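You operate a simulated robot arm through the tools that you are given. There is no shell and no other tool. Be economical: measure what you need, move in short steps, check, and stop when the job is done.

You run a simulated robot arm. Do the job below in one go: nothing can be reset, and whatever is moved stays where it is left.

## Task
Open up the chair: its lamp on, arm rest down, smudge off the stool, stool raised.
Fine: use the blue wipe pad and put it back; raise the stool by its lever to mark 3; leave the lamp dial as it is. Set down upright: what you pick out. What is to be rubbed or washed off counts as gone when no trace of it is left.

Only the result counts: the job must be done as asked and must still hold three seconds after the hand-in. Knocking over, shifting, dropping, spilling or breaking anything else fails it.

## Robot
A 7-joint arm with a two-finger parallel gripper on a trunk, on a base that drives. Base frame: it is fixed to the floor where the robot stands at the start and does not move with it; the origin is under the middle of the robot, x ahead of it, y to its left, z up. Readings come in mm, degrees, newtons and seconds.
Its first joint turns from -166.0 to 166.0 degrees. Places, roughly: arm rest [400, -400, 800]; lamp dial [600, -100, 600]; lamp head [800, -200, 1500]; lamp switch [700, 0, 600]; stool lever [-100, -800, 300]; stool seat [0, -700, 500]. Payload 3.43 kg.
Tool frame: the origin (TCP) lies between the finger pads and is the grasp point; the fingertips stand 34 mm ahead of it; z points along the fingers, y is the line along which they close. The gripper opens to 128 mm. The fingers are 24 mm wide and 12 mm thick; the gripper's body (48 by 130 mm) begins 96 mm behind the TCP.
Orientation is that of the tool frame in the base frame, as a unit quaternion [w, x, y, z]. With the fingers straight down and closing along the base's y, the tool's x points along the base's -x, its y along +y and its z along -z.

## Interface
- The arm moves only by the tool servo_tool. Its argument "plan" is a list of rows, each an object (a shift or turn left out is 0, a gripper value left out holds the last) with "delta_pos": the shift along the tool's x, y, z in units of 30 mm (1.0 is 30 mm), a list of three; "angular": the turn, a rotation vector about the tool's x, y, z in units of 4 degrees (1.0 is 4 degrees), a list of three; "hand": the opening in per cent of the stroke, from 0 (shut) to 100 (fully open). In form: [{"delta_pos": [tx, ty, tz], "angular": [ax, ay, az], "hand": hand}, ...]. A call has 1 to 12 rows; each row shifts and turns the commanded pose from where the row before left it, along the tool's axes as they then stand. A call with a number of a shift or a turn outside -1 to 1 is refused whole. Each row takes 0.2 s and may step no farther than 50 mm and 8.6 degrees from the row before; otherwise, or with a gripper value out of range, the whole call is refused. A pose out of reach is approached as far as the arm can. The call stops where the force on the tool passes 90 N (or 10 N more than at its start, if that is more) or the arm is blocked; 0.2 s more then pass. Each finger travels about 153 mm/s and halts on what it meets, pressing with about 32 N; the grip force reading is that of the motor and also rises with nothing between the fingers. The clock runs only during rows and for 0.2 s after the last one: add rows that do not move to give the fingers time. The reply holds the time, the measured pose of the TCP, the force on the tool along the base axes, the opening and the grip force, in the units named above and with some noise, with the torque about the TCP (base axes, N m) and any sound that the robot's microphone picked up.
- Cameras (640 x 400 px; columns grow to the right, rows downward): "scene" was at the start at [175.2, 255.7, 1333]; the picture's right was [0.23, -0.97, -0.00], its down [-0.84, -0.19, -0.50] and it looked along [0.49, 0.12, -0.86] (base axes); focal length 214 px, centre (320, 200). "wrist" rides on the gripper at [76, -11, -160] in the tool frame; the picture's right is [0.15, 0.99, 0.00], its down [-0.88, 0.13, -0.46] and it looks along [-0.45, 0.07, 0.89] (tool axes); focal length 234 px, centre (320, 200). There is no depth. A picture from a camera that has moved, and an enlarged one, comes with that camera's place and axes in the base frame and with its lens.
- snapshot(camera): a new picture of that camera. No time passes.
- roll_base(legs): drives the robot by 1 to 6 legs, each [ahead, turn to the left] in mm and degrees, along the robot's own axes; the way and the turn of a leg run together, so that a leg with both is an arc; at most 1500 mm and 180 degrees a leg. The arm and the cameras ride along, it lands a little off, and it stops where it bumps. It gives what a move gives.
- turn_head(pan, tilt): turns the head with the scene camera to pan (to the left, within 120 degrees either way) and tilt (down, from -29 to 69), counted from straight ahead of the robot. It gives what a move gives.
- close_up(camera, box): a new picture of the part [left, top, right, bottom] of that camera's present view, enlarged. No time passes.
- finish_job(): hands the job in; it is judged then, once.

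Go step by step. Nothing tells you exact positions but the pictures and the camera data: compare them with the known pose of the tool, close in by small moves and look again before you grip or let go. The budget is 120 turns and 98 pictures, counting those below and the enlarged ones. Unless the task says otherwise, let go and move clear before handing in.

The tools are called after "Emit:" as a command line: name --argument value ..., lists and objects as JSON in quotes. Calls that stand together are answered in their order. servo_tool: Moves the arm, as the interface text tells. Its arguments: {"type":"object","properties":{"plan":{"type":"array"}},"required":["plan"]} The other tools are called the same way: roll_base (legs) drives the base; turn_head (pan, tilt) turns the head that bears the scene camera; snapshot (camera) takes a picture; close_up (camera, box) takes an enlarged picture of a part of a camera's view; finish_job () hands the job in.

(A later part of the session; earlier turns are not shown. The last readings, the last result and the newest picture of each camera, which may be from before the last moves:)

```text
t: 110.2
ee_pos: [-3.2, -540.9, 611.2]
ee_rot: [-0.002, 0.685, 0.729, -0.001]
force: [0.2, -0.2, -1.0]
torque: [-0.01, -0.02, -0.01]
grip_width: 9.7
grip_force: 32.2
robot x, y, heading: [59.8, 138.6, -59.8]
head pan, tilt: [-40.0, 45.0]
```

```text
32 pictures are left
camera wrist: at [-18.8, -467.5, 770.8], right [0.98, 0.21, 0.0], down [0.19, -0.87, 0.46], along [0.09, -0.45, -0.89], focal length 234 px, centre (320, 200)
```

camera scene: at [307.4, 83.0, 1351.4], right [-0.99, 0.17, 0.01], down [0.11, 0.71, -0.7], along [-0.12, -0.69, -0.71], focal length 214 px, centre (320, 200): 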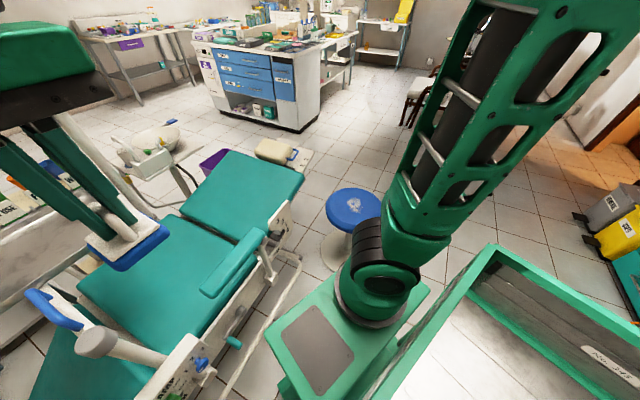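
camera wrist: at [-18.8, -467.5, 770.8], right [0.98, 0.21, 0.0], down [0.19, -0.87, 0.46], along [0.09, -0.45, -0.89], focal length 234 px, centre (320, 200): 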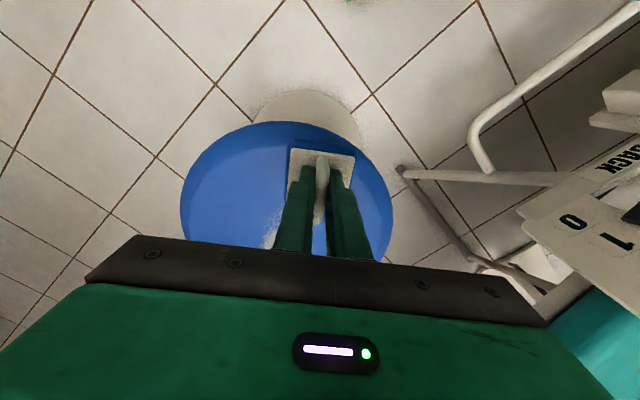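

Some smudge remains. I'll return over it and find contact again in finer steps.

Emit:
servo_tool --plan '[{"delta_pos": [-0.85, -0.2, 0]}, {"delta_pos": [-0.85, -0.2, 0]}, {"delta_pos": [-0.85, -0.2, 0]}, {"delta_pos": [-0.85, -0.2, 0.4]}, {"delta_pos": [-0.85, -0.2, 0.5]}, {"delta_pos": [0, 0, 0.6]}, {"delta_pos": [0, 0, 0.45]}, {}]'

Emit:
servo_tool --plan '[{"delta_pos": [0, 0, 0.12]}, {}]'

Emit:
servo_tool --plan '[{"delta_pos": [0, 0, 0.12]}, {}]'

```text
t: 112.0
ee_pos: [-25.9, -672.0, 553.0]
ee_rot: [-0.002, 0.685, 0.729, -0.001]
force: [-1.9, 1.6, 4.0]
torque: [-0.11, -0.01, -0.06]
grip_width: 10.0
grip_force: 31.6
robot x, y, heading: [66.8, 136.5, -59.7]
head pan, tilt: [-40.0, 45.0]
```

```text
t: 112.6
ee_pos: [-26.9, -672.8, 550.7]
ee_rot: [-0.002, 0.685, 0.728, -0.002]
force: [2.0, 10.7, 50.3]
torque: [0.11, -0.11, 0.05]
grip_width: 9.9
grip_force: 32.1
robot x, y, heading: [63.3, 136.7, -59.7]
head pan, tilt: [-40.0, 45.0]
```

```text
t: 113.0
ee_pos: [-29.4, -666.7, 555.9]
ee_rot: [0.005, 0.685, 0.728, -0.004]
force: [-0.2, -0.5, -1.2]
torque: [0.06, 0.08, -0.01]
grip_width: 10.0
grip_force: 32.1
robot x, y, heading: [62.7, 137.0, -59.9]
head pan, tilt: [-40.0, 45.0]
stopped in row 2: the force on the tool passed its limit at 96 N (the readings are from after the stop); the commanded pose is now the measured one
```

Contact begins at z of about 553, with 50 N at 550.7. I'll rub again at a command of about 551.5 and watch the force.

Emit:
servo_tool --plan '[{"delta_pos": [0, 0, 0.14], "angular": [0, 0.2, 0]}, {"delta_pos": [-0.5, 0, 0]}, {"delta_pos": [-0.5, 0, 0]}, {}]'

Emit:
servo_tool --plan '[{"delta_pos": [-0.5, 0, 0]}, {"delta_pos": [-0.5, 0, 0]}, {"delta_pos": [0, -0.4, 0]}, {"delta_pos": [0, -0.4, 0]}, {"delta_pos": [0.5, 0, 0]}, {"delta_pos": [0.5, 0, 0]}, {"delta_pos": [0.5, 0, 0]}, {"delta_pos": [0.5, 0, 0]}, {}]'

```text
t: 114.0
ee_pos: [-28.3, -697.5, 551.6]
ee_rot: [0.001, 0.685, 0.728, 0.001]
force: [0.8, -0.1, 0.3]
torque: [-0.01, -0.01, 0.0]
grip_width: 9.9
grip_force: 32.2
robot x, y, heading: [64.2, 135.9, -59.3]
head pan, tilt: [-40.0, 45.0]
```

```text
t: 116.0
ee_pos: [-54.2, -669.6, 551.4]
ee_rot: [0.001, 0.686, 0.728, 0.001]
force: [-0.2, 0.9, -0.1]
torque: [-0.01, -0.03, 0.0]
grip_width: 10.1
grip_force: 32.2
robot x, y, heading: [62.7, 137.0, -59.7]
head pan, tilt: [-40.0, 45.0]
```

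Emit:
servo_tool --plan '[{"delta_pos": [0, 0, 0.07]}, {}]'

Emit:
servo_tool --plan '[{"delta_pos": [0, 0, 0.05]}, {}]'

```text
t: 116.6
ee_pos: [-53.3, -668.5, 550.2]
ee_rot: [0.001, 0.685, 0.728, -0.001]
force: [4.0, 7.1, 27.6]
torque: [-0.48, 0.07, 0.04]
grip_width: 9.9
grip_force: 31.9
robot x, y, heading: [62.9, 136.5, -59.6]
head pan, tilt: [-40.0, 45.0]
```

```text
t: 117.2
ee_pos: [-53.6, -670.3, 550.8]
ee_rot: [0.001, 0.685, 0.728, 0.0]
force: [5.0, 6.0, 50.0]
torque: [0.83, 0.31, -0.12]
grip_width: 9.9
grip_force: 32.2
robot x, y, heading: [62.5, 133.3, -59.9]
head pan, tilt: [-40.0, 45.0]
```

Pressing at about 50 N; I'll ease that and rub in lanes.

Emit:
servo_tool --plan '[{"delta_pos": [0, 0, -0.04]}, {"delta_pos": [-0.5, 0, 0]}, {"delta_pos": [-0.5, 0, 0]}, {"delta_pos": [-0.5, 0, 0]}, {"delta_pos": [-0.4, 0, 0]}, {}]'

Emit:
servo_tool --plan '[{"delta_pos": [0, 0.45, 0]}, {"delta_pos": [0, 0.45, 0]}, {"delta_pos": [0.5, 0, 0]}, {"delta_pos": [0.5, 0, 0]}, {"delta_pos": [0.5, 0, 0]}, {"delta_pos": [0.5, 0, 0]}, {"delta_pos": [0.5, 0, 0]}, {"delta_pos": [0.5, 0, 0]}, {"delta_pos": [0.5, 0, 0]}, {}]'

```text
t: 118.6
ee_pos: [-49.8, -724.4, 550.4]
ee_rot: [0.001, 0.686, 0.728, 0.001]
force: [-2.0, 11.5, 40.3]
torque: [0.49, 0.13, -0.01]
grip_width: 9.7
grip_force: 31.7
robot x, y, heading: [63.3, 136.8, -59.7]
head pan, tilt: [-40.0, 45.0]
```

```text
t: 120.8
ee_pos: [-30.7, -619.6, 550.3]
ee_rot: [0.001, 0.685, 0.729, 0.0]
force: [0.3, -12.3, 41.9]
torque: [-0.65, -0.18, -0.03]
grip_width: 10.1
grip_force: 31.7
robot x, y, heading: [66.1, 134.9, -59.5]
head pan, tilt: [-40.0, 45.0]
```

Contact is steady at about 40 N with 12 N of friction. I'll continue the remaining lanes.

Emit:
servo_tool --plan '[{"delta_pos": [0, 0.45, 0]}, {"delta_pos": [0, 0.45, 0]}, {"delta_pos": [-0.5, 0, 0]}, {"delta_pos": [-0.5, 0, 0]}, {"delta_pos": [-0.5, 0, 0]}, {"delta_pos": [-0.5, 0, 0]}, {"delta_pos": [-0.5, 0, 0]}, {"delta_pos": [-0.5, 0, 0]}, {"delta_pos": [-0.5, 0, 0]}, {"delta_pos": [-0.5, 0, 0]}, {}]'

Emit:
servo_tool --plan '[{"delta_pos": [0, -0.45, 0]}, {"delta_pos": [0, -0.45, 0]}, {"delta_pos": [0, -0.45, 0]}, {"delta_pos": [0, -0.45, 0]}, {"delta_pos": [0.5, 0, 0]}, {"delta_pos": [0.5, 0, 0]}, {"delta_pos": [0.5, 0, 0]}, {"delta_pos": [0.5, 0, 0]}, {"delta_pos": [0.5, 0, 0]}, {"delta_pos": [0.5, 0, 0]}, {"delta_pos": [0.5, 0, 0]}, {}]'

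Emit:
servo_tool --plan '[{"delta_pos": [0, 0, -0.8]}, {"delta_pos": [0.9, 0, -0.9]}, {"delta_pos": [0.9, 0, -0.9]}, {"delta_pos": [0.9, 0, -0.9]}, {"delta_pos": [0.9, 0, -0.9]}, {"delta_pos": [0.9, 0, -0.9]}, {}]'

Emit:
snapshot --camera "wrist"

```text
t: 123.2
ee_pos: [5.0, -738.2, 550.4]
ee_rot: [0.002, 0.685, 0.728, 0.0]
force: [0.7, 8.2, 38.2]
torque: [0.35, 0.01, 0.02]
grip_width: 9.8
grip_force: 31.7
robot x, y, heading: [62.2, 138.9, -60.0]
head pan, tilt: [-40.0, 45.0]
```

```text
t: 125.8
ee_pos: [-55.6, -637.4, 550.3]
ee_rot: [0.001, 0.685, 0.729, -0.001]
force: [1.0, -13.1, 42.8]
torque: [-0.82, -0.3, -0.06]
grip_width: 9.8
grip_force: 32.0
robot x, y, heading: [63.0, 135.6, -59.8]
head pan, tilt: [-40.0, 45.0]
```

```text
t: 127.4
ee_pos: [-64.2, -501.5, 708.3]
ee_rot: [0.0, 0.685, 0.729, 0.002]
force: [-0.3, 0.0, -0.9]
torque: [0.03, -0.03, -0.01]
grip_width: 9.8
grip_force: 32.3
robot x, y, heading: [62.6, 138.1, -59.5]
head pan, tilt: [-40.0, 45.0]
```

```text
31 pictures are left
camera wrist: at [-79.5, -427.6, 869.4], right [0.98, 0.21, 0.0], down [0.18, -0.87, 0.46], along [0.09, -0.45, -0.89], focal length 234 px, centre (320, 200)
```

wrist: 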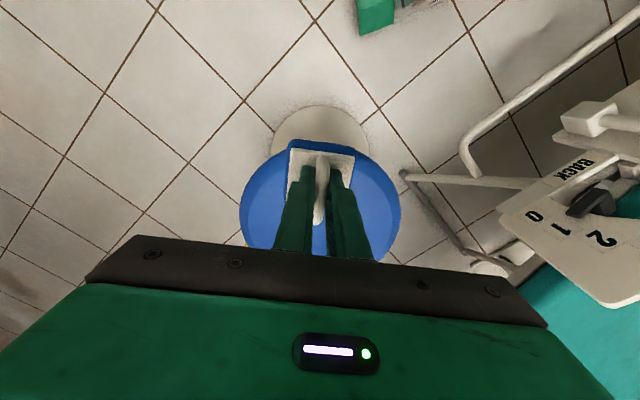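

The hand hides the seat, so I'll move aside and look again.

Emit:
servo_tool --plan '[{"delta_pos": [0.5, 0.9, -0.9]}, {"delta_pos": [0.5, 0.9, -0.9]}, {"delta_pos": [0, 0.9, -0.9]}, {"delta_pos": [0, 0.9, -0.9]}, {"delta_pos": [0, 0.9, -0.5]}, {}]'

Emit:
close_up --camera "wrist" --box '[130, 100, 330, 250]'

```text
t: 128.8
ee_pos: [69.9, -463.4, 831.5]
ee_rot: [0.001, 0.684, 0.729, 0.001]
force: [0.0, 0.1, -0.5]
torque: [0.06, -0.01, -0.02]
grip_width: 10.0
grip_force: 32.4
robot x, y, heading: [63.1, 137.2, -59.9]
head pan, tilt: [-40.0, 45.0]
```

```text
2.67 times, centred on (230, 175) of wrist
camera zoom: at [53.9, -389.1, 991.5], right [0.98, 0.21, 0.0], down [0.18, -0.87, 0.46], along [0.1, -0.45, -0.89], focal length 624 px, centre (560, 267)
```

zoom: 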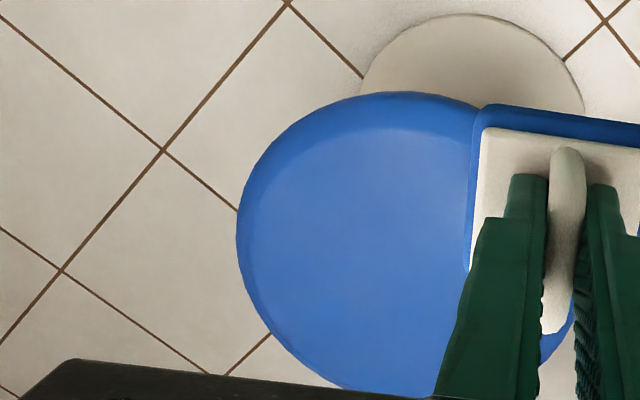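

The seat looks clean where visible. I'll raise and draw in the pad, then turn the base back left to face the shelf.

Emit:
servo_tool --plan '[{"delta_pos": [0, 0, -1]}, {"delta_pos": [0, 0, -1]}, {"delta_pos": [0.3, 0, -1]}, {"delta_pos": [0.3, 0, -1]}, {"delta_pos": [0.4, 0, -1]}, {"delta_pos": [0.4, 0, -1]}, {"delta_pos": [0.4, 0, -1]}, {"delta_pos": [0.4, 0, -1]}, {"delta_pos": [0.4, 0, -1]}, {"delta_pos": [0.4, 0, -1]}, {"delta_pos": [0.4, 0, -1]}, {"delta_pos": [0.4, 0, -1]}]'

Emit:
roll_base --legs '[[0, 72], [0, 72]]'

Emit:
turn_head --pan 10 --tilt 45

Emit:
snapshot --camera "scene"

```text
t: 131.4
ee_pos: [61.9, -350.7, 1191.2]
ee_rot: [0.0, 0.685, 0.728, 0.001]
force: [-0.5, 0.9, -0.2]
torque: [0.01, -0.01, -0.01]
grip_width: 9.9
grip_force: 31.4
robot x, y, heading: [59.6, 136.5, -59.8]
head pan, tilt: [-40.0, 45.0]
```

```text
t: 138.8
ee_pos: [353.2, 525.3, 1192.0]
ee_rot: [0.0, -0.479, 0.878, 0.001]
force: [-0.2, -0.5, -0.1]
torque: [0.02, 0.02, -0.03]
grip_width: 10.0
grip_force: 31.9
robot x, y, heading: [86.5, 129.2, 83.7]
head pan, tilt: [-40.0, 45.0]
```

```text
t: 140.0
ee_pos: [350.9, 512.5, 1195.4]
ee_rot: [0.003, -0.478, 0.878, 0.006]
force: [-0.3, 0.7, -0.3]
torque: [0.0, 0.0, 0.0]
grip_width: 9.8
grip_force: 32.1
robot x, y, heading: [88.2, 130.7, 83.7]
head pan, tilt: [10.0, 45.0]
```

```text
29 pictures are left
camera scene: at [-139.8, 347.9, 1351.2], right [1.0, 0.07, 0.0], down [0.05, -0.72, -0.7], along [-0.05, 0.7, -0.72], focal length 214 px, centre (320, 200)
```

scene: 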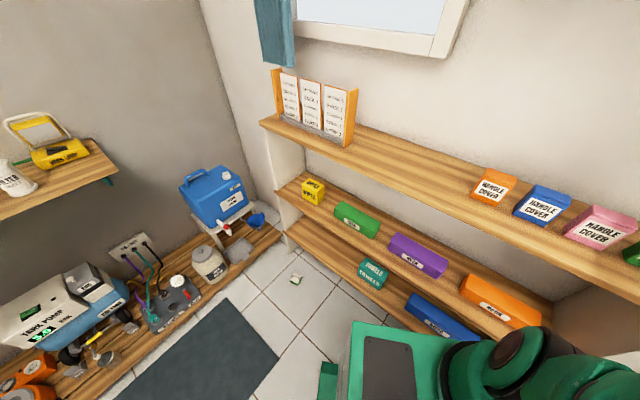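

The shelf is otherwise tidy. The blue pad's original place was about (31, 879) with its bar along the shelf (angle about 146°). I'll move there, turning the tool.

Emit:
servo_tool --plan '[{"delta_pos": [-0.37, 0.71, 0], "angular": [0, 0, -1]}, {"delta_pos": [-0.37, 0.71, 0], "angular": [0, 0, -1]}, {"delta_pos": [-0.37, 0.71, 0], "angular": [0, 0, -1]}, {"delta_pos": [-0.37, 0.71, 0], "angular": [0, 0, -1]}, {"delta_pos": [-0.37, 0.71, 0], "angular": [0, 0, -1]}, {"delta_pos": [-0.37, 0.71, 0], "angular": [0, 0, -1]}, {"delta_pos": [-0.63, 0.5, 0], "angular": [0, 0, -1]}, {"delta_pos": [-0.63, 0.5, 0], "angular": [0, 0, -1]}, {"delta_pos": [-0.63, 0.5, 0], "angular": [0, 0, -1]}, {"delta_pos": [-0.63, 0.5, 0], "angular": [0, 0, -1]}, {"delta_pos": [-0.63, 0.5, 0], "angular": [0, 0, -1]}, {"delta_pos": [-0.63, 0.5, 0], "angular": [0, 0, -1]}]'

Emit:
servo_tool --plan '[{"delta_pos": [-0.64, 0.18, 0.1], "angular": [0, 0, -1]}, {"delta_pos": [-0.64, 0.18, 0.1], "angular": [0, 0, -1]}, {"delta_pos": [-0.64, 0.18, 0.1], "angular": [0, 0, -1]}, {"delta_pos": [-0.64, 0.18, 0.1], "angular": [0, 0, -1]}, {"delta_pos": [-0.64, 0.18, 0.1], "angular": [0, 0, -1]}, {"delta_pos": [-0.66, -0.05, 0.1], "angular": [0, 0, -1]}, {"delta_pos": [-0.66, -0.05, 0.1], "angular": [0, 0, -1]}, {"delta_pos": [-0.66, -0.05, 0.1], "angular": [0, 0, -1]}, {"delta_pos": [-0.66, -0.05, 0.1], "angular": [0, 0, -1]}, {"delta_pos": [0, 0, 0], "angular": [0, 0, -1]}, {}]'

Emit:
snapshot --camera "wrist"

```text
t: 142.6
ee_pos: [168.5, 732.2, 1199.1]
ee_rot: [-0.005, 0.794, -0.608, -0.004]
force: [-0.7, -0.2, -0.4]
torque: [0.03, 0.04, -0.03]
grip_width: 9.8
grip_force: 31.9
robot x, y, heading: [87.0, 132.3, 83.5]
head pan, tilt: [10.0, 45.0]
```

```text
t: 145.0
ee_pos: [60.0, 872.8, 1173.1]
ee_rot: [-0.006, 0.954, -0.299, -0.002]
force: [-0.3, 0.2, -0.8]
torque: [0.01, -0.01, -0.04]
grip_width: 9.9
grip_force: 32.0
robot x, y, heading: [86.8, 129.3, 83.8]
head pan, tilt: [10.0, 45.0]
```

```text
28 pictures are left
camera wrist: at [128.5, 837.1, 1333.4], right [-0.44, -0.9, -0.01], down [-0.8, 0.39, 0.46], along [-0.41, 0.21, -0.89], focal length 234 px, centre (320, 200)
```

wrist: 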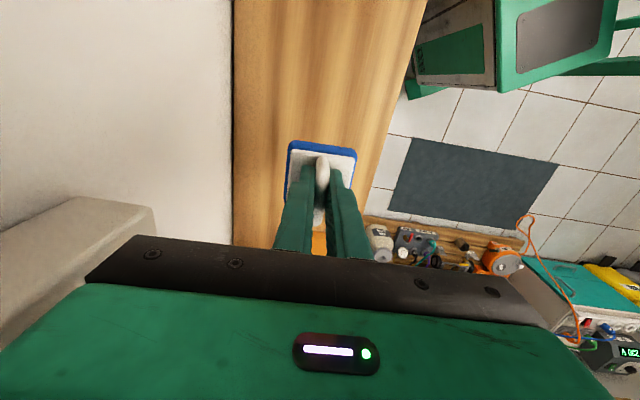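

The tool is aligned with the shelf. I'll centre over the original spot and lower.

Emit:
servo_tool --plan '[{"delta_pos": [-0.45, 0.2, 0.3]}, {"delta_pos": [-0.45, 0.19, 0.7]}, {"delta_pos": [0, 0, 0.9]}, {"delta_pos": [0, 0, 0.9]}, {"delta_pos": [0, 0, 0.7]}, {"delta_pos": [0, 0, 0.5]}, {}]'

Emit:
servo_tool --plan '[{"delta_pos": [0, 0, 0.1]}, {}]'

Emit:
close_up --camera "scene" --box '[260, 60, 460, 200]'

```text
t: 146.6
ee_pos: [29.1, 881.6, 1054.1]
ee_rot: [-0.006, 0.954, -0.298, -0.002]
force: [-0.3, 0.0, -1.2]
torque: [0.0, -0.03, 0.02]
grip_width: 10.0
grip_force: 32.2
robot x, y, heading: [88.7, 131.7, 83.8]
head pan, tilt: [10.0, 45.0]
```

```text
t: 147.2
ee_pos: [29.5, 881.9, 1051.2]
ee_rot: [-0.007, 0.954, -0.299, -0.002]
force: [0.4, -0.6, 0.0]
torque: [0.05, 0.0, 0.01]
grip_width: 10.0
grip_force: 31.9
robot x, y, heading: [86.7, 132.6, 83.3]
head pan, tilt: [10.0, 45.0]
```

```text
2.86 times, centred on (360, 130) of scene
camera zoom: at [-139.9, 348.0, 1351.2], right [1.0, 0.07, 0.0], down [0.05, -0.72, -0.7], along [-0.05, 0.7, -0.72], focal length 613 px, centre (206, 400)
```

zoom: 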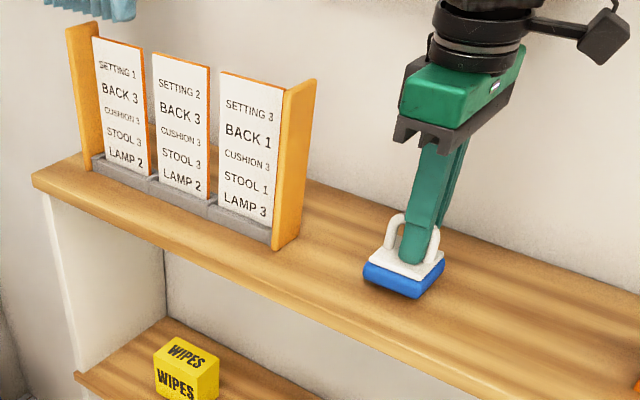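

Emit:
servo_tool --plan '[{"delta_pos": [0, 0, 0.1]}, {}]'

Emit:
servo_tool --plan '[{"delta_pos": [0, 0, 0.08]}, {}]'

```text
t: 147.8
ee_pos: [29.5, 880.4, 1047.3]
ee_rot: [-0.006, 0.954, -0.298, -0.002]
force: [0.0, -0.4, -1.4]
torque: [0.01, -0.05, 0.02]
grip_width: 9.6
grip_force: 32.0
robot x, y, heading: [90.5, 134.8, 83.8]
head pan, tilt: [10.0, 45.0]
```

```text
t: 148.4
ee_pos: [29.8, 880.6, 1044.3]
ee_rot: [-0.006, 0.954, -0.299, -0.001]
force: [-1.3, 0.4, 0.3]
torque: [-0.01, -0.02, -0.01]
grip_width: 10.0
grip_force: 32.0
robot x, y, heading: [88.9, 130.9, 83.5]
head pan, tilt: [10.0, 45.0]
```

Emit:
servo_tool --plan '[{"delta_pos": [0, 0, 0.05]}, {}]'

Emit:
servo_tool --plan '[{"delta_pos": [0, 0, 0.05]}, {}]'

```text
t: 149.0
ee_pos: [30.9, 882.1, 1042.4]
ee_rot: [-0.006, 0.954, -0.3, -0.002]
force: [-0.6, -0.4, -1.2]
torque: [0.01, 0.04, 0.03]
grip_width: 10.1
grip_force: 31.9
robot x, y, heading: [87.5, 130.6, 84.0]
head pan, tilt: [10.0, 45.0]
```

```text
t: 149.6
ee_pos: [30.1, 880.7, 1042.7]
ee_rot: [-0.005, 0.954, -0.299, -0.002]
force: [-0.6, -0.1, -0.2]
torque: [0.0, 0.0, -0.01]
grip_width: 9.8
grip_force: 31.9
robot x, y, heading: [86.9, 133.3, 84.0]
head pan, tilt: [10.0, 45.0]
```

Emit:
servo_tool --plan '[{"delta_pos": [0, 0, 0.06]}, {}]'

Emit:
servo_tool --plan '[{"delta_pos": [0, 0, 0.06]}, {}]'

Emit:
close_up --camera "scene" --box '[370, 120, 430, 170]'

```text
t: 150.2
ee_pos: [29.6, 880.9, 1041.7]
ee_rot: [-0.007, 0.954, -0.298, -0.001]
force: [0.9, 1.8, 9.8]
torque: [-0.26, -0.11, 0.03]
grip_width: 10.4
grip_force: 32.0
robot x, y, heading: [86.1, 134.4, 83.9]
head pan, tilt: [10.0, 45.0]
```

```text
t: 150.8
ee_pos: [30.2, 880.7, 1040.2]
ee_rot: [-0.008, 0.954, -0.299, -0.003]
force: [3.1, 4.6, 38.3]
torque: [-0.56, -0.47, 0.02]
grip_width: 10.1
grip_force: 32.4
robot x, y, heading: [87.2, 133.1, 83.8]
head pan, tilt: [10.0, 45.0]
```

```text
8.00 times, centred on (400, 145) of scene
camera zoom: at [-139.7, 346.9, 1351.4], right [1.0, 0.07, 0.0], down [0.05, -0.71, -0.7], along [-0.05, 0.7, -0.72], focal length 1716 px, centre (-320, 640)
```

zoom: 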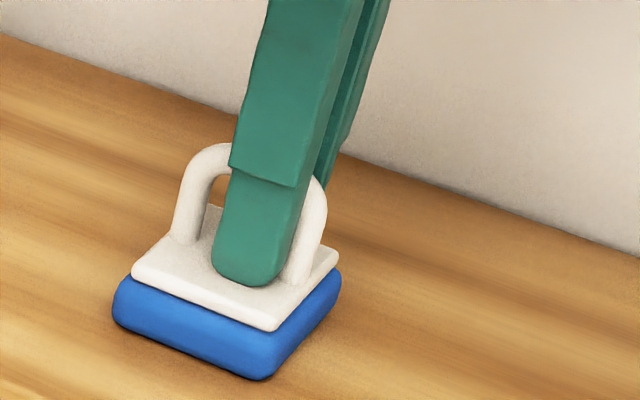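

The pad rests on the shelf. I'll ease off, open and rise.

Emit:
servo_tool --plan '[{"delta_pos": [0, 0, -0.07]}, {"hand": 35}, {}, {}, {"delta_pos": [0, 0, -0.5]}, {"delta_pos": [0, 0, -0.9]}, {"delta_pos": [0, 0, -0.9]}, {"delta_pos": [0, 0, -0.9]}, {"delta_pos": [0, 0, -0.9]}, {"delta_pos": [0, 0, -0.9]}]'

Emit:
snapshot --camera "scene"

Emit:
close_up --camera "scene" --box '[265, 255, 325, 305]'

```text
t: 153.0
ee_pos: [30.7, 877.9, 1189.9]
ee_rot: [-0.005, 0.954, -0.3, -0.003]
force: [-0.3, -0.3, -0.2]
torque: [-0.01, -0.04, -0.01]
grip_width: 44.7
grip_force: 0.0
robot x, y, heading: [85.5, 134.5, 84.0]
head pan, tilt: [10.0, 45.0]
```

```text
25 pictures are left
camera scene: at [-139.9, 348.1, 1351.2], right [1.0, 0.07, 0.0], down [0.05, -0.72, -0.7], along [-0.05, 0.7, -0.72], focal length 214 px, centre (320, 200)
```

scene: 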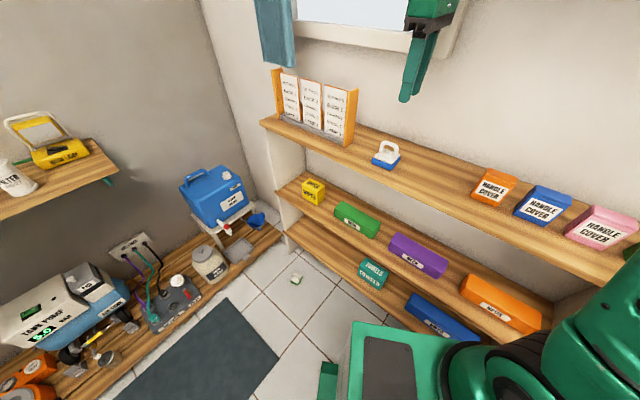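

```text
8.00 times, centred on (295, 280) of scene
camera zoom: at [-139.9, 348.1, 1351.2], right [1.0, 0.07, 0.0], down [0.05, -0.72, -0.7], along [-0.05, 0.7, -0.72], focal length 1716 px, centre (520, -440)
```

zoom: 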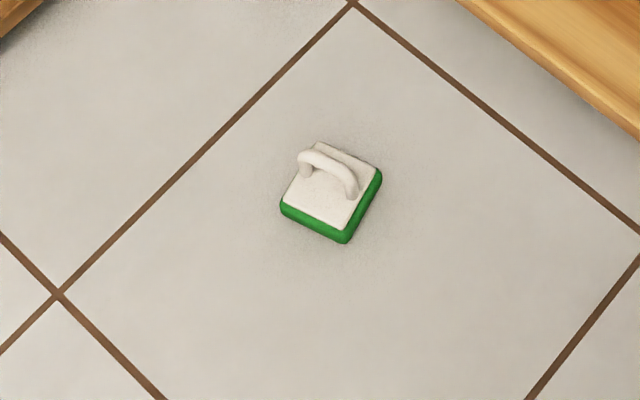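

The blue pad is back in place and upright. The green pad I knocked off is upright on the floor at about (-330, 927), so I'll return it to its place. First I'll draw the hand in, turn left and approach a little.

Emit:
servo_tool --plan '[{"delta_pos": [0.66, 0.76, 0]}, {"delta_pos": [0.66, 0.76, 0]}, {"delta_pos": [0.66, 0.76, 0]}, {"delta_pos": [0.66, 0.76, 0]}, {"delta_pos": [0.66, 0.76, 0]}, {"delta_pos": [0.66, 0.76, 0]}, {}]'

Emit:
roll_base --legs '[[0, 34], [80, 0]]'

Emit:
snapshot --camera "wrist"

```text
t: 154.6
ee_pos: [49.8, 698.3, 1187.0]
ee_rot: [-0.007, 0.954, -0.299, -0.002]
force: [0.2, 0.3, 0.1]
torque: [0.0, -0.01, 0.0]
grip_width: 44.8
grip_force: 0.1
robot x, y, heading: [90.1, 133.3, 83.8]
head pan, tilt: [10.0, 45.0]
```

```text
t: 157.5
ee_pos: [-299.0, 652.0, 1187.5]
ee_rot: [-0.006, 1.0, -0.008, -0.003]
force: [-0.6, 0.2, -0.2]
torque: [0.03, -0.03, -0.03]
grip_width: 45.1
grip_force: 0.0
robot x, y, heading: [53.2, 207.0, 117.6]
head pan, tilt: [10.0, 45.0]
```

```text
23 pictures are left
camera wrist: at [-220.7, 661.1, 1348.0], right [0.13, -0.99, -0.01], down [-0.88, -0.12, 0.46], along [-0.46, -0.05, -0.89], focal length 234 px, centre (320, 200)
```

wrist: 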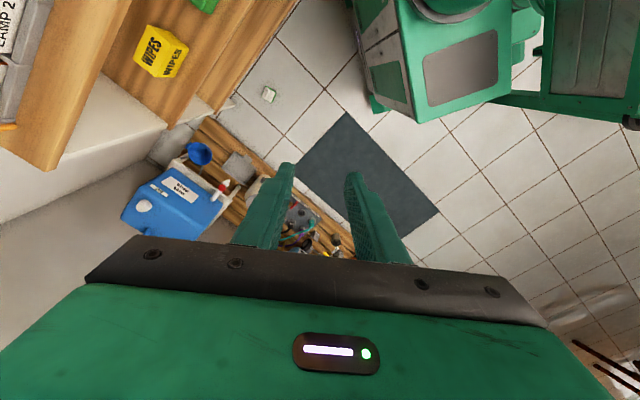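

The green pad is confirmed at about (-333, 926) on the floor. I'll move over it while turning to its bar angle, and descend in stages.

Emit:
servo_tool --plan '[{"delta_pos": [-0.27, -0.88, 0.9], "angular": [0, 0, 1]}, {"delta_pos": [-0.27, -0.88, 0.9], "angular": [0, 0, 1]}, {"delta_pos": [-0.27, -0.88, 0.9], "angular": [0, 0, 1]}, {"delta_pos": [-0.27, -0.88, 0.9], "angular": [0, 0, 1]}, {"delta_pos": [-0.27, -0.88, 0.9], "angular": [0, 0, 1]}, {"delta_pos": [-0.58, -0.72, 0.9], "angular": [0, 0, 1]}, {"delta_pos": [-0.58, -0.72, 0.9], "angular": [0, 0, 1]}, {"delta_pos": [-0.58, -0.72, 0.9], "angular": [0, 0, 1]}, {"delta_pos": [-0.58, -0.72, 0.9], "angular": [0, 0, 1]}, {"delta_pos": [-0.58, -0.72, 0.9], "angular": [0, 0, 1]}, {"delta_pos": [0, 0, 0.9]}, {"delta_pos": [0, 0, 0.9]}]'

Emit:
servo_tool --plan '[{"delta_pos": [0, 0, 1]}, {"delta_pos": [0, 0, 1]}, {"delta_pos": [0, 0, 1]}, {"delta_pos": [0, 0, 1]}, {"delta_pos": [0, 0, 1]}, {"delta_pos": [0, 0, 1]}, {"delta_pos": [0, 0, 1]}, {"delta_pos": [0, 0, 1]}, {"delta_pos": [0, 0, 1]}, {"delta_pos": [0, 0, 1]}, {"delta_pos": [0, 0, 1]}, {}]'

Emit:
snapshot --camera "wrist"

```text
t: 160.1
ee_pos: [-338.9, 918.5, 878.3]
ee_rot: [-0.008, 0.937, -0.349, -0.01]
force: [-0.7, 0.4, 0.7]
torque: [0.03, 0.02, -0.02]
grip_width: 44.5
grip_force: 0.0
robot x, y, heading: [52.3, 203.5, 117.7]
head pan, tilt: [10.0, 45.0]
```

```text
t: 162.7
ee_pos: [-343.1, 925.9, 546.7]
ee_rot: [-0.009, 0.937, -0.35, -0.01]
force: [0.7, 0.0, 0.0]
torque: [-0.04, 0.0, 0.02]
grip_width: 44.8
grip_force: 0.1
robot x, y, heading: [52.3, 203.1, 117.6]
head pan, tilt: [10.0, 45.0]
```

```text
22 pictures are left
camera wrist: at [-275.7, 881.0, 705.4], right [-0.54, -0.84, -0.01], down [-0.75, 0.47, 0.48], along [-0.4, 0.26, -0.88], focal length 234 px, centre (320, 200)
```

wrist: 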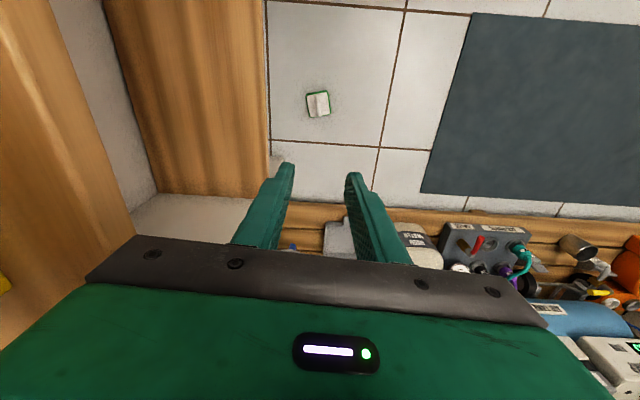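

The pad is directly below. I'll correct the position and tilt and lower to about z 200.

Emit:
servo_tool --plan '[{"delta_pos": [0.26, -0.31, 0.9], "angular": [-0.14, 0.36, 0]}, {"delta_pos": [0, 0, 0.95]}, {"delta_pos": [0, 0, 0.95]}, {"delta_pos": [0, 0, 0.95]}, {"delta_pos": [0, 0, 0.95]}, {"delta_pos": [0, 0, 0.95]}, {"delta_pos": [0, 0, 0.95]}, {"delta_pos": [0, 0, 0.95]}, {"delta_pos": [0, 0, 0.95]}, {"delta_pos": [0, 0, 0.95]}, {"delta_pos": [0, 0, 0.95]}, {"delta_pos": [0, 0, 0.95]}]'

Emit:
close_up --camera "wrist" --box '[220, 90, 420, 230]'

```text
t: 165.3
ee_pos: [-332.4, 928.4, 207.0]
ee_rot: [0.001, 0.938, -0.348, 0.0]
force: [0.9, 0.0, -0.1]
torque: [-0.01, 0.01, 0.0]
grip_width: 44.8
grip_force: 0.1
robot x, y, heading: [48.4, 203.3, 117.7]
head pan, tilt: [10.0, 45.0]
```

```text
2.86 times, centred on (320, 160) of wrist
camera zoom: at [-267.2, 887.0, 367.2], right [-0.54, -0.84, 0.0], down [-0.75, 0.48, 0.46], along [-0.39, 0.24, -0.89], focal length 669 px, centre (320, 314)
```

zoom: 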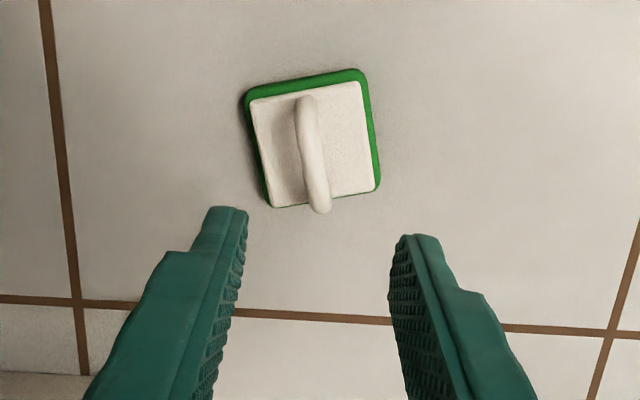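

The pad is turned about 15° from the tool, so I'll rotate to match and lower further.

Emit:
servo_tool --plan '[{"delta_pos": [-0.1, 0, 0.8], "angular": [0, 0, -1]}, {"delta_pos": [0, 0, 0.8], "angular": [0, 0, -1]}, {"delta_pos": [0, 0, 0.8], "angular": [0, 0, -1]}, {"delta_pos": [0, 0, 0.8], "angular": [0, 0, -0.8]}, {}]'

Emit:
close_up --camera "wrist" --box '[220, 110, 420, 250]'

```text
t: 166.5
ee_pos: [-334.0, 930.9, 111.5]
ee_rot: [0.0, 0.975, -0.222, 0.0]
force: [0.7, 0.5, -0.6]
torque: [0.0, 0.0, -0.01]
grip_width: 44.9
grip_force: 0.1
robot x, y, heading: [50.9, 205.7, 117.7]
head pan, tilt: [10.0, 45.0]
```

```text
2.86 times, centred on (320, 180) of wrist
camera zoom: at [-260.1, 907.2, 271.7], right [-0.3, -0.96, 0.0], down [-0.85, 0.26, 0.46], along [-0.44, 0.13, -0.89], focal length 669 px, centre (320, 257)
```

zoom: 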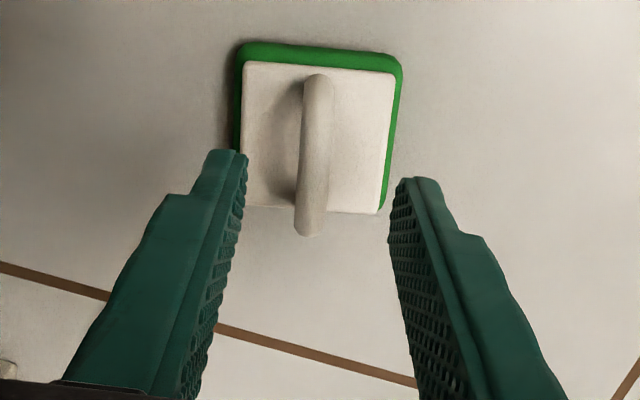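

It is aligned. I'll lower and grip.

Emit:
servo_tool --plan '[{"delta_pos": [0, 0, 0.6]}, {"delta_pos": [0, 0, 0.6]}, {"delta_pos": [0, 0, 0.3]}, {}, {"hand": 0}, {}, {}]'

Emit:
servo_tool --plan '[{"delta_pos": [0, 0, -0.7]}, {"delta_pos": [0, 0, -0.9]}, {"delta_pos": [0, 0, -0.9]}, {"delta_pos": [0, 0, -0.9]}, {}]'

Emit:
close_up --camera "wrist" --box '[220, 110, 420, 250]'

```text
t: 168.1
ee_pos: [-334.6, 930.2, 110.9]
ee_rot: [0.001, 0.975, -0.222, -0.001]
force: [0.2, -0.9, 0.4]
torque: [-0.02, 0.02, 0.01]
grip_width: 0.0
grip_force: 31.7
out of reach, approached as far as the arm can: row 1, 2, 3
robot x, y, heading: [51.6, 204.3, 117.7]
head pan, tilt: [10.0, 45.0]
```

```text
t: 169.3
ee_pos: [-334.2, 929.2, 214.1]
ee_rot: [0.001, 0.975, -0.222, 0.0]
force: [-0.6, -0.2, 0.7]
torque: [0.0, -0.02, -0.01]
grip_width: 0.0
grip_force: 31.8
robot x, y, heading: [51.5, 204.7, 118.0]
head pan, tilt: [10.0, 45.0]
```

```text
2.86 times, centred on (320, 180) of wrist
camera zoom: at [-259.8, 906.8, 374.1], right [-0.3, -0.96, 0.0], down [-0.85, 0.26, 0.46], along [-0.44, 0.13, -0.89], focal length 669 px, centre (320, 257)
```

zoom: 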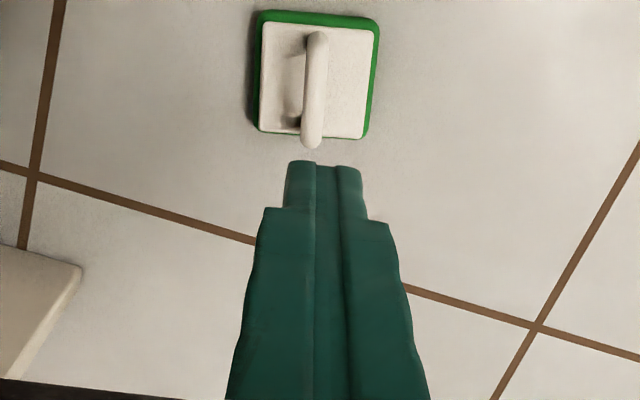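

The arm ran out of reach at floor level, so nothing was gripped or touched. I'll pull the hand back, open it and move the base 80 mm closer.

Emit:
servo_tool --plan '[{"delta_pos": [0.8, 0.59, -0.7], "hand": 35}, {"delta_pos": [0.8, 0.59, -0.7]}, {"delta_pos": [0.8, 0.59, -0.7]}, {}]'

Emit:
roll_base --legs '[[80, 0]]'

Emit:
close_up --camera "wrist" --box '[220, 50, 420, 230]'

```text
t: 170.3
ee_pos: [-291.8, 849.6, 277.1]
ee_rot: [0.001, 0.975, -0.222, 0.0]
force: [0.5, 0.3, 0.3]
torque: [-0.01, 0.01, 0.05]
grip_width: 44.5
grip_force: 0.1
robot x, y, heading: [50.0, 203.8, 117.4]
head pan, tilt: [10.0, 45.0]
```

```text
t: 171.3
ee_pos: [-328.9, 922.9, 278.2]
ee_rot: [0.001, 0.975, -0.223, -0.001]
force: [-0.2, -0.9, 0.5]
torque: [-0.02, 0.04, 0.02]
grip_width: 45.2
grip_force: 0.0
robot x, y, heading: [12.7, 275.9, 117.6]
head pan, tilt: [10.0, 45.0]
```

```text
2.22 times, centred on (320, 140) of wrist
camera zoom: at [-255.9, 899.2, 437.6], right [-0.3, -0.96, 0.0], down [-0.85, 0.26, 0.46], along [-0.44, 0.13, -0.89], focal length 520 px, centre (320, 333)
```

zoom: 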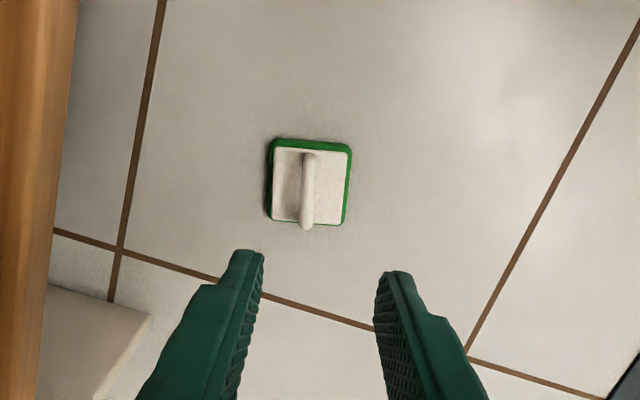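

I'll correct by 10 mm, lower to the bar and grip.

Emit:
servo_tool --plan '[{"delta_pos": [-0.31, -0.11, 0.8]}, {"delta_pos": [0, 0, 0.9]}, {"delta_pos": [0, 0, 0.9]}, {"delta_pos": [0, 0, 0.9]}, {"delta_pos": [0, 0, 0.9]}, {"delta_pos": [0, 0, 0.9]}, {"delta_pos": [0, 0, 0.9]}, {"delta_pos": [0, 0, 0.6]}, {"delta_pos": [0, 0, 0.27]}, {}]'

Emit:
close_up --camera "wrist" --box '[220, 110, 420, 250]'

```text
t: 173.6
ee_pos: [-338.1, 930.0, 81.4]
ee_rot: [-0.003, 0.975, -0.223, -0.004]
force: [-0.1, -0.4, 0.4]
torque: [-0.02, 0.0, -0.02]
grip_width: 44.9
grip_force: 0.0
out of reach, approached as far as the arm can: row 9
robot x, y, heading: [16.8, 273.1, 117.8]
head pan, tilt: [10.0, 45.0]
```

```text
2.86 times, centred on (320, 180) of wrist
camera zoom: at [-263.1, 904.8, 241.1], right [-0.3, -0.95, -0.01], down [-0.85, 0.26, 0.46], along [-0.44, 0.14, -0.89], focal length 669 px, centre (320, 257)
```

zoom: 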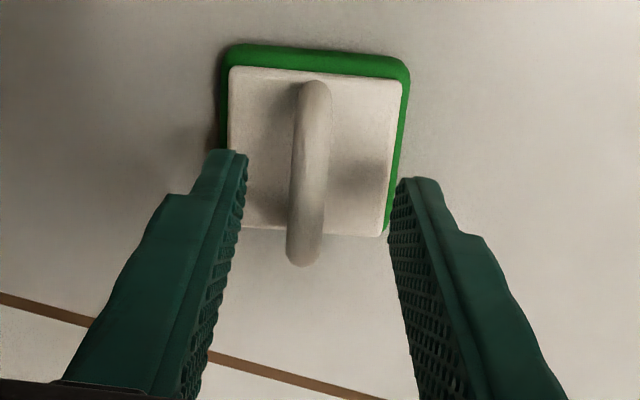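

The arm is at its low limit, but the tips (z of about 47) already straddle the bar. I'll close and lift.

Emit:
servo_tool --plan '[{"hand": 0}, {}, {}, {}]'

Emit:
servo_tool --plan '[{"delta_pos": [0, 0, -0.4]}, {"delta_pos": [0, 0, -0.6]}, {"delta_pos": [0, 0, -0.9]}, {"delta_pos": [0, 0, -0.9]}, {}]'

Emit:
close_up --camera "wrist" --box '[220, 110, 420, 250]'

```text
t: 174.6
ee_pos: [-339.1, 928.9, 81.7]
ee_rot: [-0.004, 0.975, -0.222, -0.004]
force: [0.5, -0.8, 0.4]
torque: [-0.02, 0.01, -0.01]
grip_width: 9.9
grip_force: 32.1
robot x, y, heading: [15.1, 276.7, 117.6]
head pan, tilt: [10.0, 45.0]
```

```text
t: 175.8
ee_pos: [-337.2, 927.9, 165.1]
ee_rot: [-0.004, 0.975, -0.222, -0.004]
force: [-1.2, 0.0, -0.5]
torque: [-0.03, 0.0, 0.0]
grip_width: 9.7
grip_force: 31.9
robot x, y, heading: [12.3, 275.5, 117.9]
head pan, tilt: [10.0, 45.0]
```

```text
2.86 times, centred on (320, 180) of wrist
camera zoom: at [-261.7, 903.6, 326.1], right [-0.3, -0.96, -0.01], down [-0.85, 0.26, 0.46], along [-0.44, 0.14, -0.89], focal length 669 px, centre (320, 257)
```

zoom: 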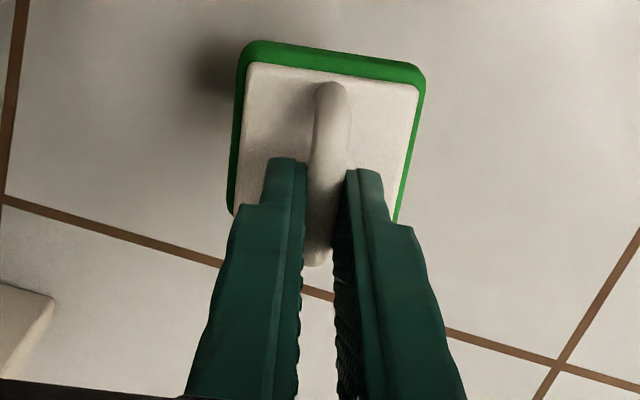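

The green pad is held. I'll lift it straight up above the shelf level.

Emit:
servo_tool --plan '[{"delta_pos": [0, 0, -1]}, {"delta_pos": [0, 0, -1]}, {"delta_pos": [0, 0, -1]}, {"delta_pos": [0, 0, -1]}, {"delta_pos": [0, 0, -1]}, {"delta_pos": [0, 0, -1]}, {"delta_pos": [0, 0, -1]}, {"delta_pos": [0, 0, -1]}, {"delta_pos": [0, 0, -1]}, {"delta_pos": [0, 0, -1]}, {"delta_pos": [0, 0, -1]}, {"delta_pos": [0, 0, -1]}]'

Emit:
servo_tool --plan '[{"delta_pos": [0, 0, -1]}, {"delta_pos": [0, 0, -1]}, {"delta_pos": [0, 0, -1]}, {"delta_pos": [0, 0, -1]}, {"delta_pos": [0, 0, -1]}, {"delta_pos": [0, 0, -1]}, {"delta_pos": [0, 0, -1]}, {"delta_pos": [0, 0, -1]}, {"delta_pos": [0, 0, -1]}, {"delta_pos": [0, 0, -1]}, {"delta_pos": [0, 0, -1]}, {"delta_pos": [0, 0, -1]}]'

Emit:
servo_tool --plan '[{"delta_pos": [0, 0, -1]}, {"delta_pos": [0, 0, -1]}, {"delta_pos": [0, 0, -1]}, {"delta_pos": [0, 0, -1]}, {"delta_pos": [0, 0, -1]}, {"delta_pos": [0, 0, -1]}, {"delta_pos": [0, 0, -1]}, {"delta_pos": [0, 0, -1]}, {"delta_pos": [0, 0, -1]}, {"delta_pos": [0, 0, -1]}, {}]'

```text
t: 178.3
ee_pos: [-334.5, 924.3, 527.5]
ee_rot: [-0.004, 0.975, -0.222, -0.004]
force: [0.0, -0.3, 0.2]
torque: [0.01, -0.01, -0.01]
grip_width: 9.9
grip_force: 32.0
robot x, y, heading: [11.2, 277.1, 117.8]
head pan, tilt: [10.0, 45.0]
```

```text
t: 180.9
ee_pos: [-331.8, 921.1, 885.3]
ee_rot: [-0.003, 0.975, -0.221, -0.004]
force: [-0.3, 0.0, -0.6]
torque: [-0.04, -0.03, 0.01]
grip_width: 9.8
grip_force: 31.8
robot x, y, heading: [16.6, 277.8, 117.8]
head pan, tilt: [10.0, 45.0]
```

```text
t: 183.3
ee_pos: [-329.9, 919.6, 1185.3]
ee_rot: [-0.004, 0.975, -0.222, -0.004]
force: [-0.2, -0.4, -0.3]
torque: [0.02, 0.0, -0.01]
grip_width: 9.7
grip_force: 32.1
robot x, y, heading: [12.5, 276.3, 117.9]
head pan, tilt: [10.0, 45.0]
```

I'll carry it along the front of the shelf and then in above its original place at about (125, 815).

Emit:
servo_tool --plan '[{"delta_pos": [1, -0.065, -0.05]}, {"delta_pos": [1, -0.065, -0.05]}, {"delta_pos": [1, -0.065, -0.05]}, {"delta_pos": [1, -0.065, 0]}, {"delta_pos": [1, -0.065, 0]}, {"delta_pos": [1, -0.065, 0]}, {"delta_pos": [1, -0.065, 0]}, {"delta_pos": [1, -0.065, 0]}, {"delta_pos": [1, -0.065, 0]}, {"delta_pos": [1, -0.065, 0]}, {"delta_pos": [1, -0.065, 0]}, {"delta_pos": [1, -0.065, 0]}]'

Emit:
servo_tool --plan '[{"delta_pos": [0.72, -0.75, 0], "angular": [-0.1, 0.1, 0.4]}, {"delta_pos": [0.72, -0.75, 0], "angular": [0, 0, 0.4]}, {"delta_pos": [0.72, -0.75, 0], "angular": [0, 0, 0.4]}, {"delta_pos": [0.72, -0.75, 0], "angular": [0, 0, 0.4]}, {}]'

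Emit:
snapshot --camera "wrist"

```text
t: 185.9
ee_pos: [4.4, 784.5, 1187.1]
ee_rot: [-0.005, 0.975, -0.223, -0.004]
force: [-0.6, 0.5, -0.5]
torque: [0.0, 0.0, 0.0]
grip_width: 10.0
grip_force: 32.5
robot x, y, heading: [15.7, 275.8, 117.7]
head pan, tilt: [10.0, 45.0]
```

```text
t: 187.2
ee_pos: [123.2, 823.2, 1186.8]
ee_rot: [0.001, 0.961, -0.275, -0.002]
force: [0.5, -0.2, 0.0]
torque: [0.0, 0.03, -0.02]
grip_width: 9.9
grip_force: 31.7
robot x, y, heading: [13.9, 278.3, 117.6]
head pan, tilt: [10.0, 45.0]
```

```text
15 pictures are left
camera wrist: at [194.9, 792.1, 1346.8], right [-0.4, -0.92, 0.0], down [-0.81, 0.36, 0.46], along [-0.42, 0.18, -0.89], focal length 234 px, centre (320, 200)
```

wrist: 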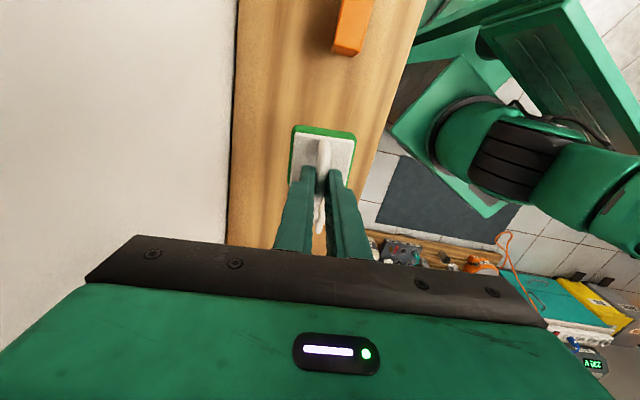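

I'll fine-tune to (128, 819) and lower until contact.

Emit:
servo_tool --plan '[{"delta_pos": [0.2, 0, 0.8]}, {"delta_pos": [0, 0, 0.9]}, {"delta_pos": [0, 0, 0.9]}, {"delta_pos": [0, 0, 0.8]}, {"delta_pos": [0, 0, 0.3]}, {}]'

Emit:
servo_tool --plan '[{"delta_pos": [0, 0, 0.1]}, {}]'

Emit:
servo_tool --plan '[{"delta_pos": [0, 0, 0.08]}, {}]'

```text
t: 188.6
ee_pos: [127.4, 820.5, 1076.1]
ee_rot: [0.0, 0.961, -0.276, -0.001]
force: [-0.4, -0.5, -1.5]
torque: [-0.02, 0.01, 0.03]
grip_width: 9.6
grip_force: 32.0
robot x, y, heading: [20.3, 279.6, 117.7]
head pan, tilt: [10.0, 45.0]
```

```text
t: 189.2
ee_pos: [128.1, 820.0, 1073.2]
ee_rot: [0.001, 0.961, -0.276, -0.003]
force: [0.1, 0.5, -0.4]
torque: [0.02, -0.01, 0.01]
grip_width: 10.0
grip_force: 31.9
robot x, y, heading: [17.4, 276.1, 117.6]
head pan, tilt: [10.0, 45.0]
```

```text
t: 189.8
ee_pos: [126.8, 819.4, 1070.2]
ee_rot: [0.001, 0.961, -0.277, -0.002]
force: [0.1, 0.0, -1.2]
torque: [0.01, -0.01, 0.01]
grip_width: 9.8
grip_force: 32.1
robot x, y, heading: [12.9, 280.8, 117.8]
head pan, tilt: [10.0, 45.0]
```

Emit:
servo_tool --plan '[{"delta_pos": [0, 0, 0.08]}, {}]'

Emit:
servo_tool --plan '[{"delta_pos": [0, 0, 0.07]}, {}]'

Emit:
servo_tool --plan '[{"delta_pos": [0, 0, 0.06]}, {}]'

```text
t: 190.3
ee_pos: [128.2, 819.7, 1069.4]
ee_rot: [0.001, 0.961, -0.275, -0.002]
force: [0.6, 0.6, -0.7]
torque: [0.02, -0.01, -0.02]
grip_width: 9.7
grip_force: 32.1
robot x, y, heading: [15.0, 277.4, 118.0]
head pan, tilt: [10.0, 45.0]
```

```text
t: 190.9
ee_pos: [127.7, 819.2, 1066.9]
ee_rot: [0.001, 0.961, -0.276, -0.002]
force: [0.5, -0.4, -0.9]
torque: [-0.01, 0.01, 0.0]
grip_width: 9.8
grip_force: 32.3
robot x, y, heading: [16.5, 276.1, 117.5]
head pan, tilt: [10.0, 45.0]
```

```text
t: 191.6
ee_pos: [126.8, 819.9, 1065.3]
ee_rot: [0.001, 0.961, -0.277, -0.002]
force: [-0.4, -0.6, -0.1]
torque: [-0.03, 0.03, 0.0]
grip_width: 9.5
grip_force: 32.0
robot x, y, heading: [12.9, 278.1, 117.6]
head pan, tilt: [10.0, 45.0]
```

Emit:
servo_tool --plan '[{"delta_pos": [0, 0, 0.07]}, {}]'

Emit:
servo_tool --plan '[{"delta_pos": [0, 0, 0.07]}, {}]'

Emit:
servo_tool --plan '[{"delta_pos": [0, 0, 0.06]}, {}]'

```text
t: 192.2
ee_pos: [126.8, 818.8, 1061.4]
ee_rot: [0.0, 0.961, -0.276, -0.002]
force: [0.0, -0.1, -0.7]
torque: [0.0, 0.01, 0.02]
grip_width: 9.6
grip_force: 32.4
robot x, y, heading: [10.4, 277.7, 117.7]
head pan, tilt: [10.0, 45.0]
```

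```text
t: 192.8
ee_pos: [127.7, 819.2, 1061.2]
ee_rot: [-0.002, 0.961, -0.276, -0.001]
force: [-1.6, -1.0, 21.5]
torque: [0.33, 0.57, 0.06]
grip_width: 9.9
grip_force: 32.6
robot x, y, heading: [15.4, 277.0, 117.5]
head pan, tilt: [10.0, 45.0]
```

```text
t: 193.3
ee_pos: [127.2, 818.9, 1059.1]
ee_rot: [0.0, 0.961, -0.276, -0.001]
force: [2.5, -1.0, 25.2]
torque: [0.05, 0.03, 0.04]
grip_width: 9.9
grip_force: 32.0
robot x, y, heading: [15.6, 276.1, 117.7]
head pan, tilt: [10.0, 45.0]
```

Contact made. I'll ease off, release and rise, then check the shelf.

Emit:
servo_tool --plan '[{"delta_pos": [0, 0, -0.05]}, {"hand": 35}, {}, {}, {"delta_pos": [0, 0, -0.5]}, {"delta_pos": [0, 0, -0.9]}, {"delta_pos": [0, 0, -0.9]}, {"delta_pos": [0, 0, -0.9]}, {"delta_pos": [0, 0, -0.9]}, {}]'

Emit:
turn_head --pan -35 --tilt 35

Emit:
snapshot --camera "scene"

```text
t: 195.6
ee_pos: [127.7, 818.8, 1182.4]
ee_rot: [0.0, 0.961, -0.277, -0.002]
force: [-0.4, -0.2, -0.1]
torque: [-0.02, 0.02, -0.01]
grip_width: 44.9
grip_force: 0.0
robot x, y, heading: [13.9, 277.2, 117.6]
head pan, tilt: [10.0, 45.0]
```

```text
t: 196.7
ee_pos: [127.0, 819.5, 1183.3]
ee_rot: [0.001, 0.961, -0.276, -0.002]
force: [0.4, 0.9, -1.5]
torque: [-0.01, -0.02, 0.0]
grip_width: 44.8
grip_force: 0.0
robot x, y, heading: [14.8, 277.2, 117.6]
head pan, tilt: [-35.0, 35.0]
```

```text
14 pictures are left
camera scene: at [-233.0, 352.6, 1366.1], right [0.99, -0.13, 0.01], down [-0.07, -0.58, -0.81], along [0.11, 0.81, -0.58], focal length 214 px, centre (320, 200)
```

scene: 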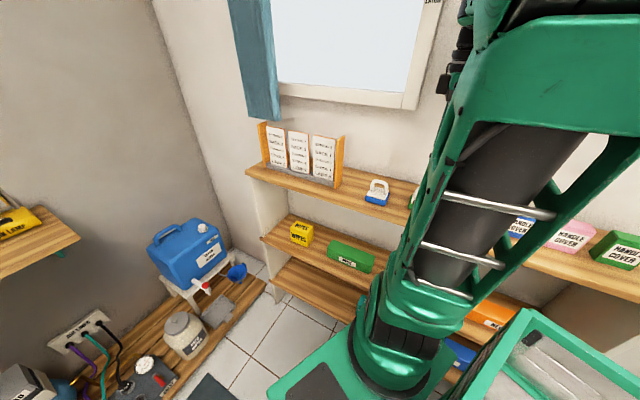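

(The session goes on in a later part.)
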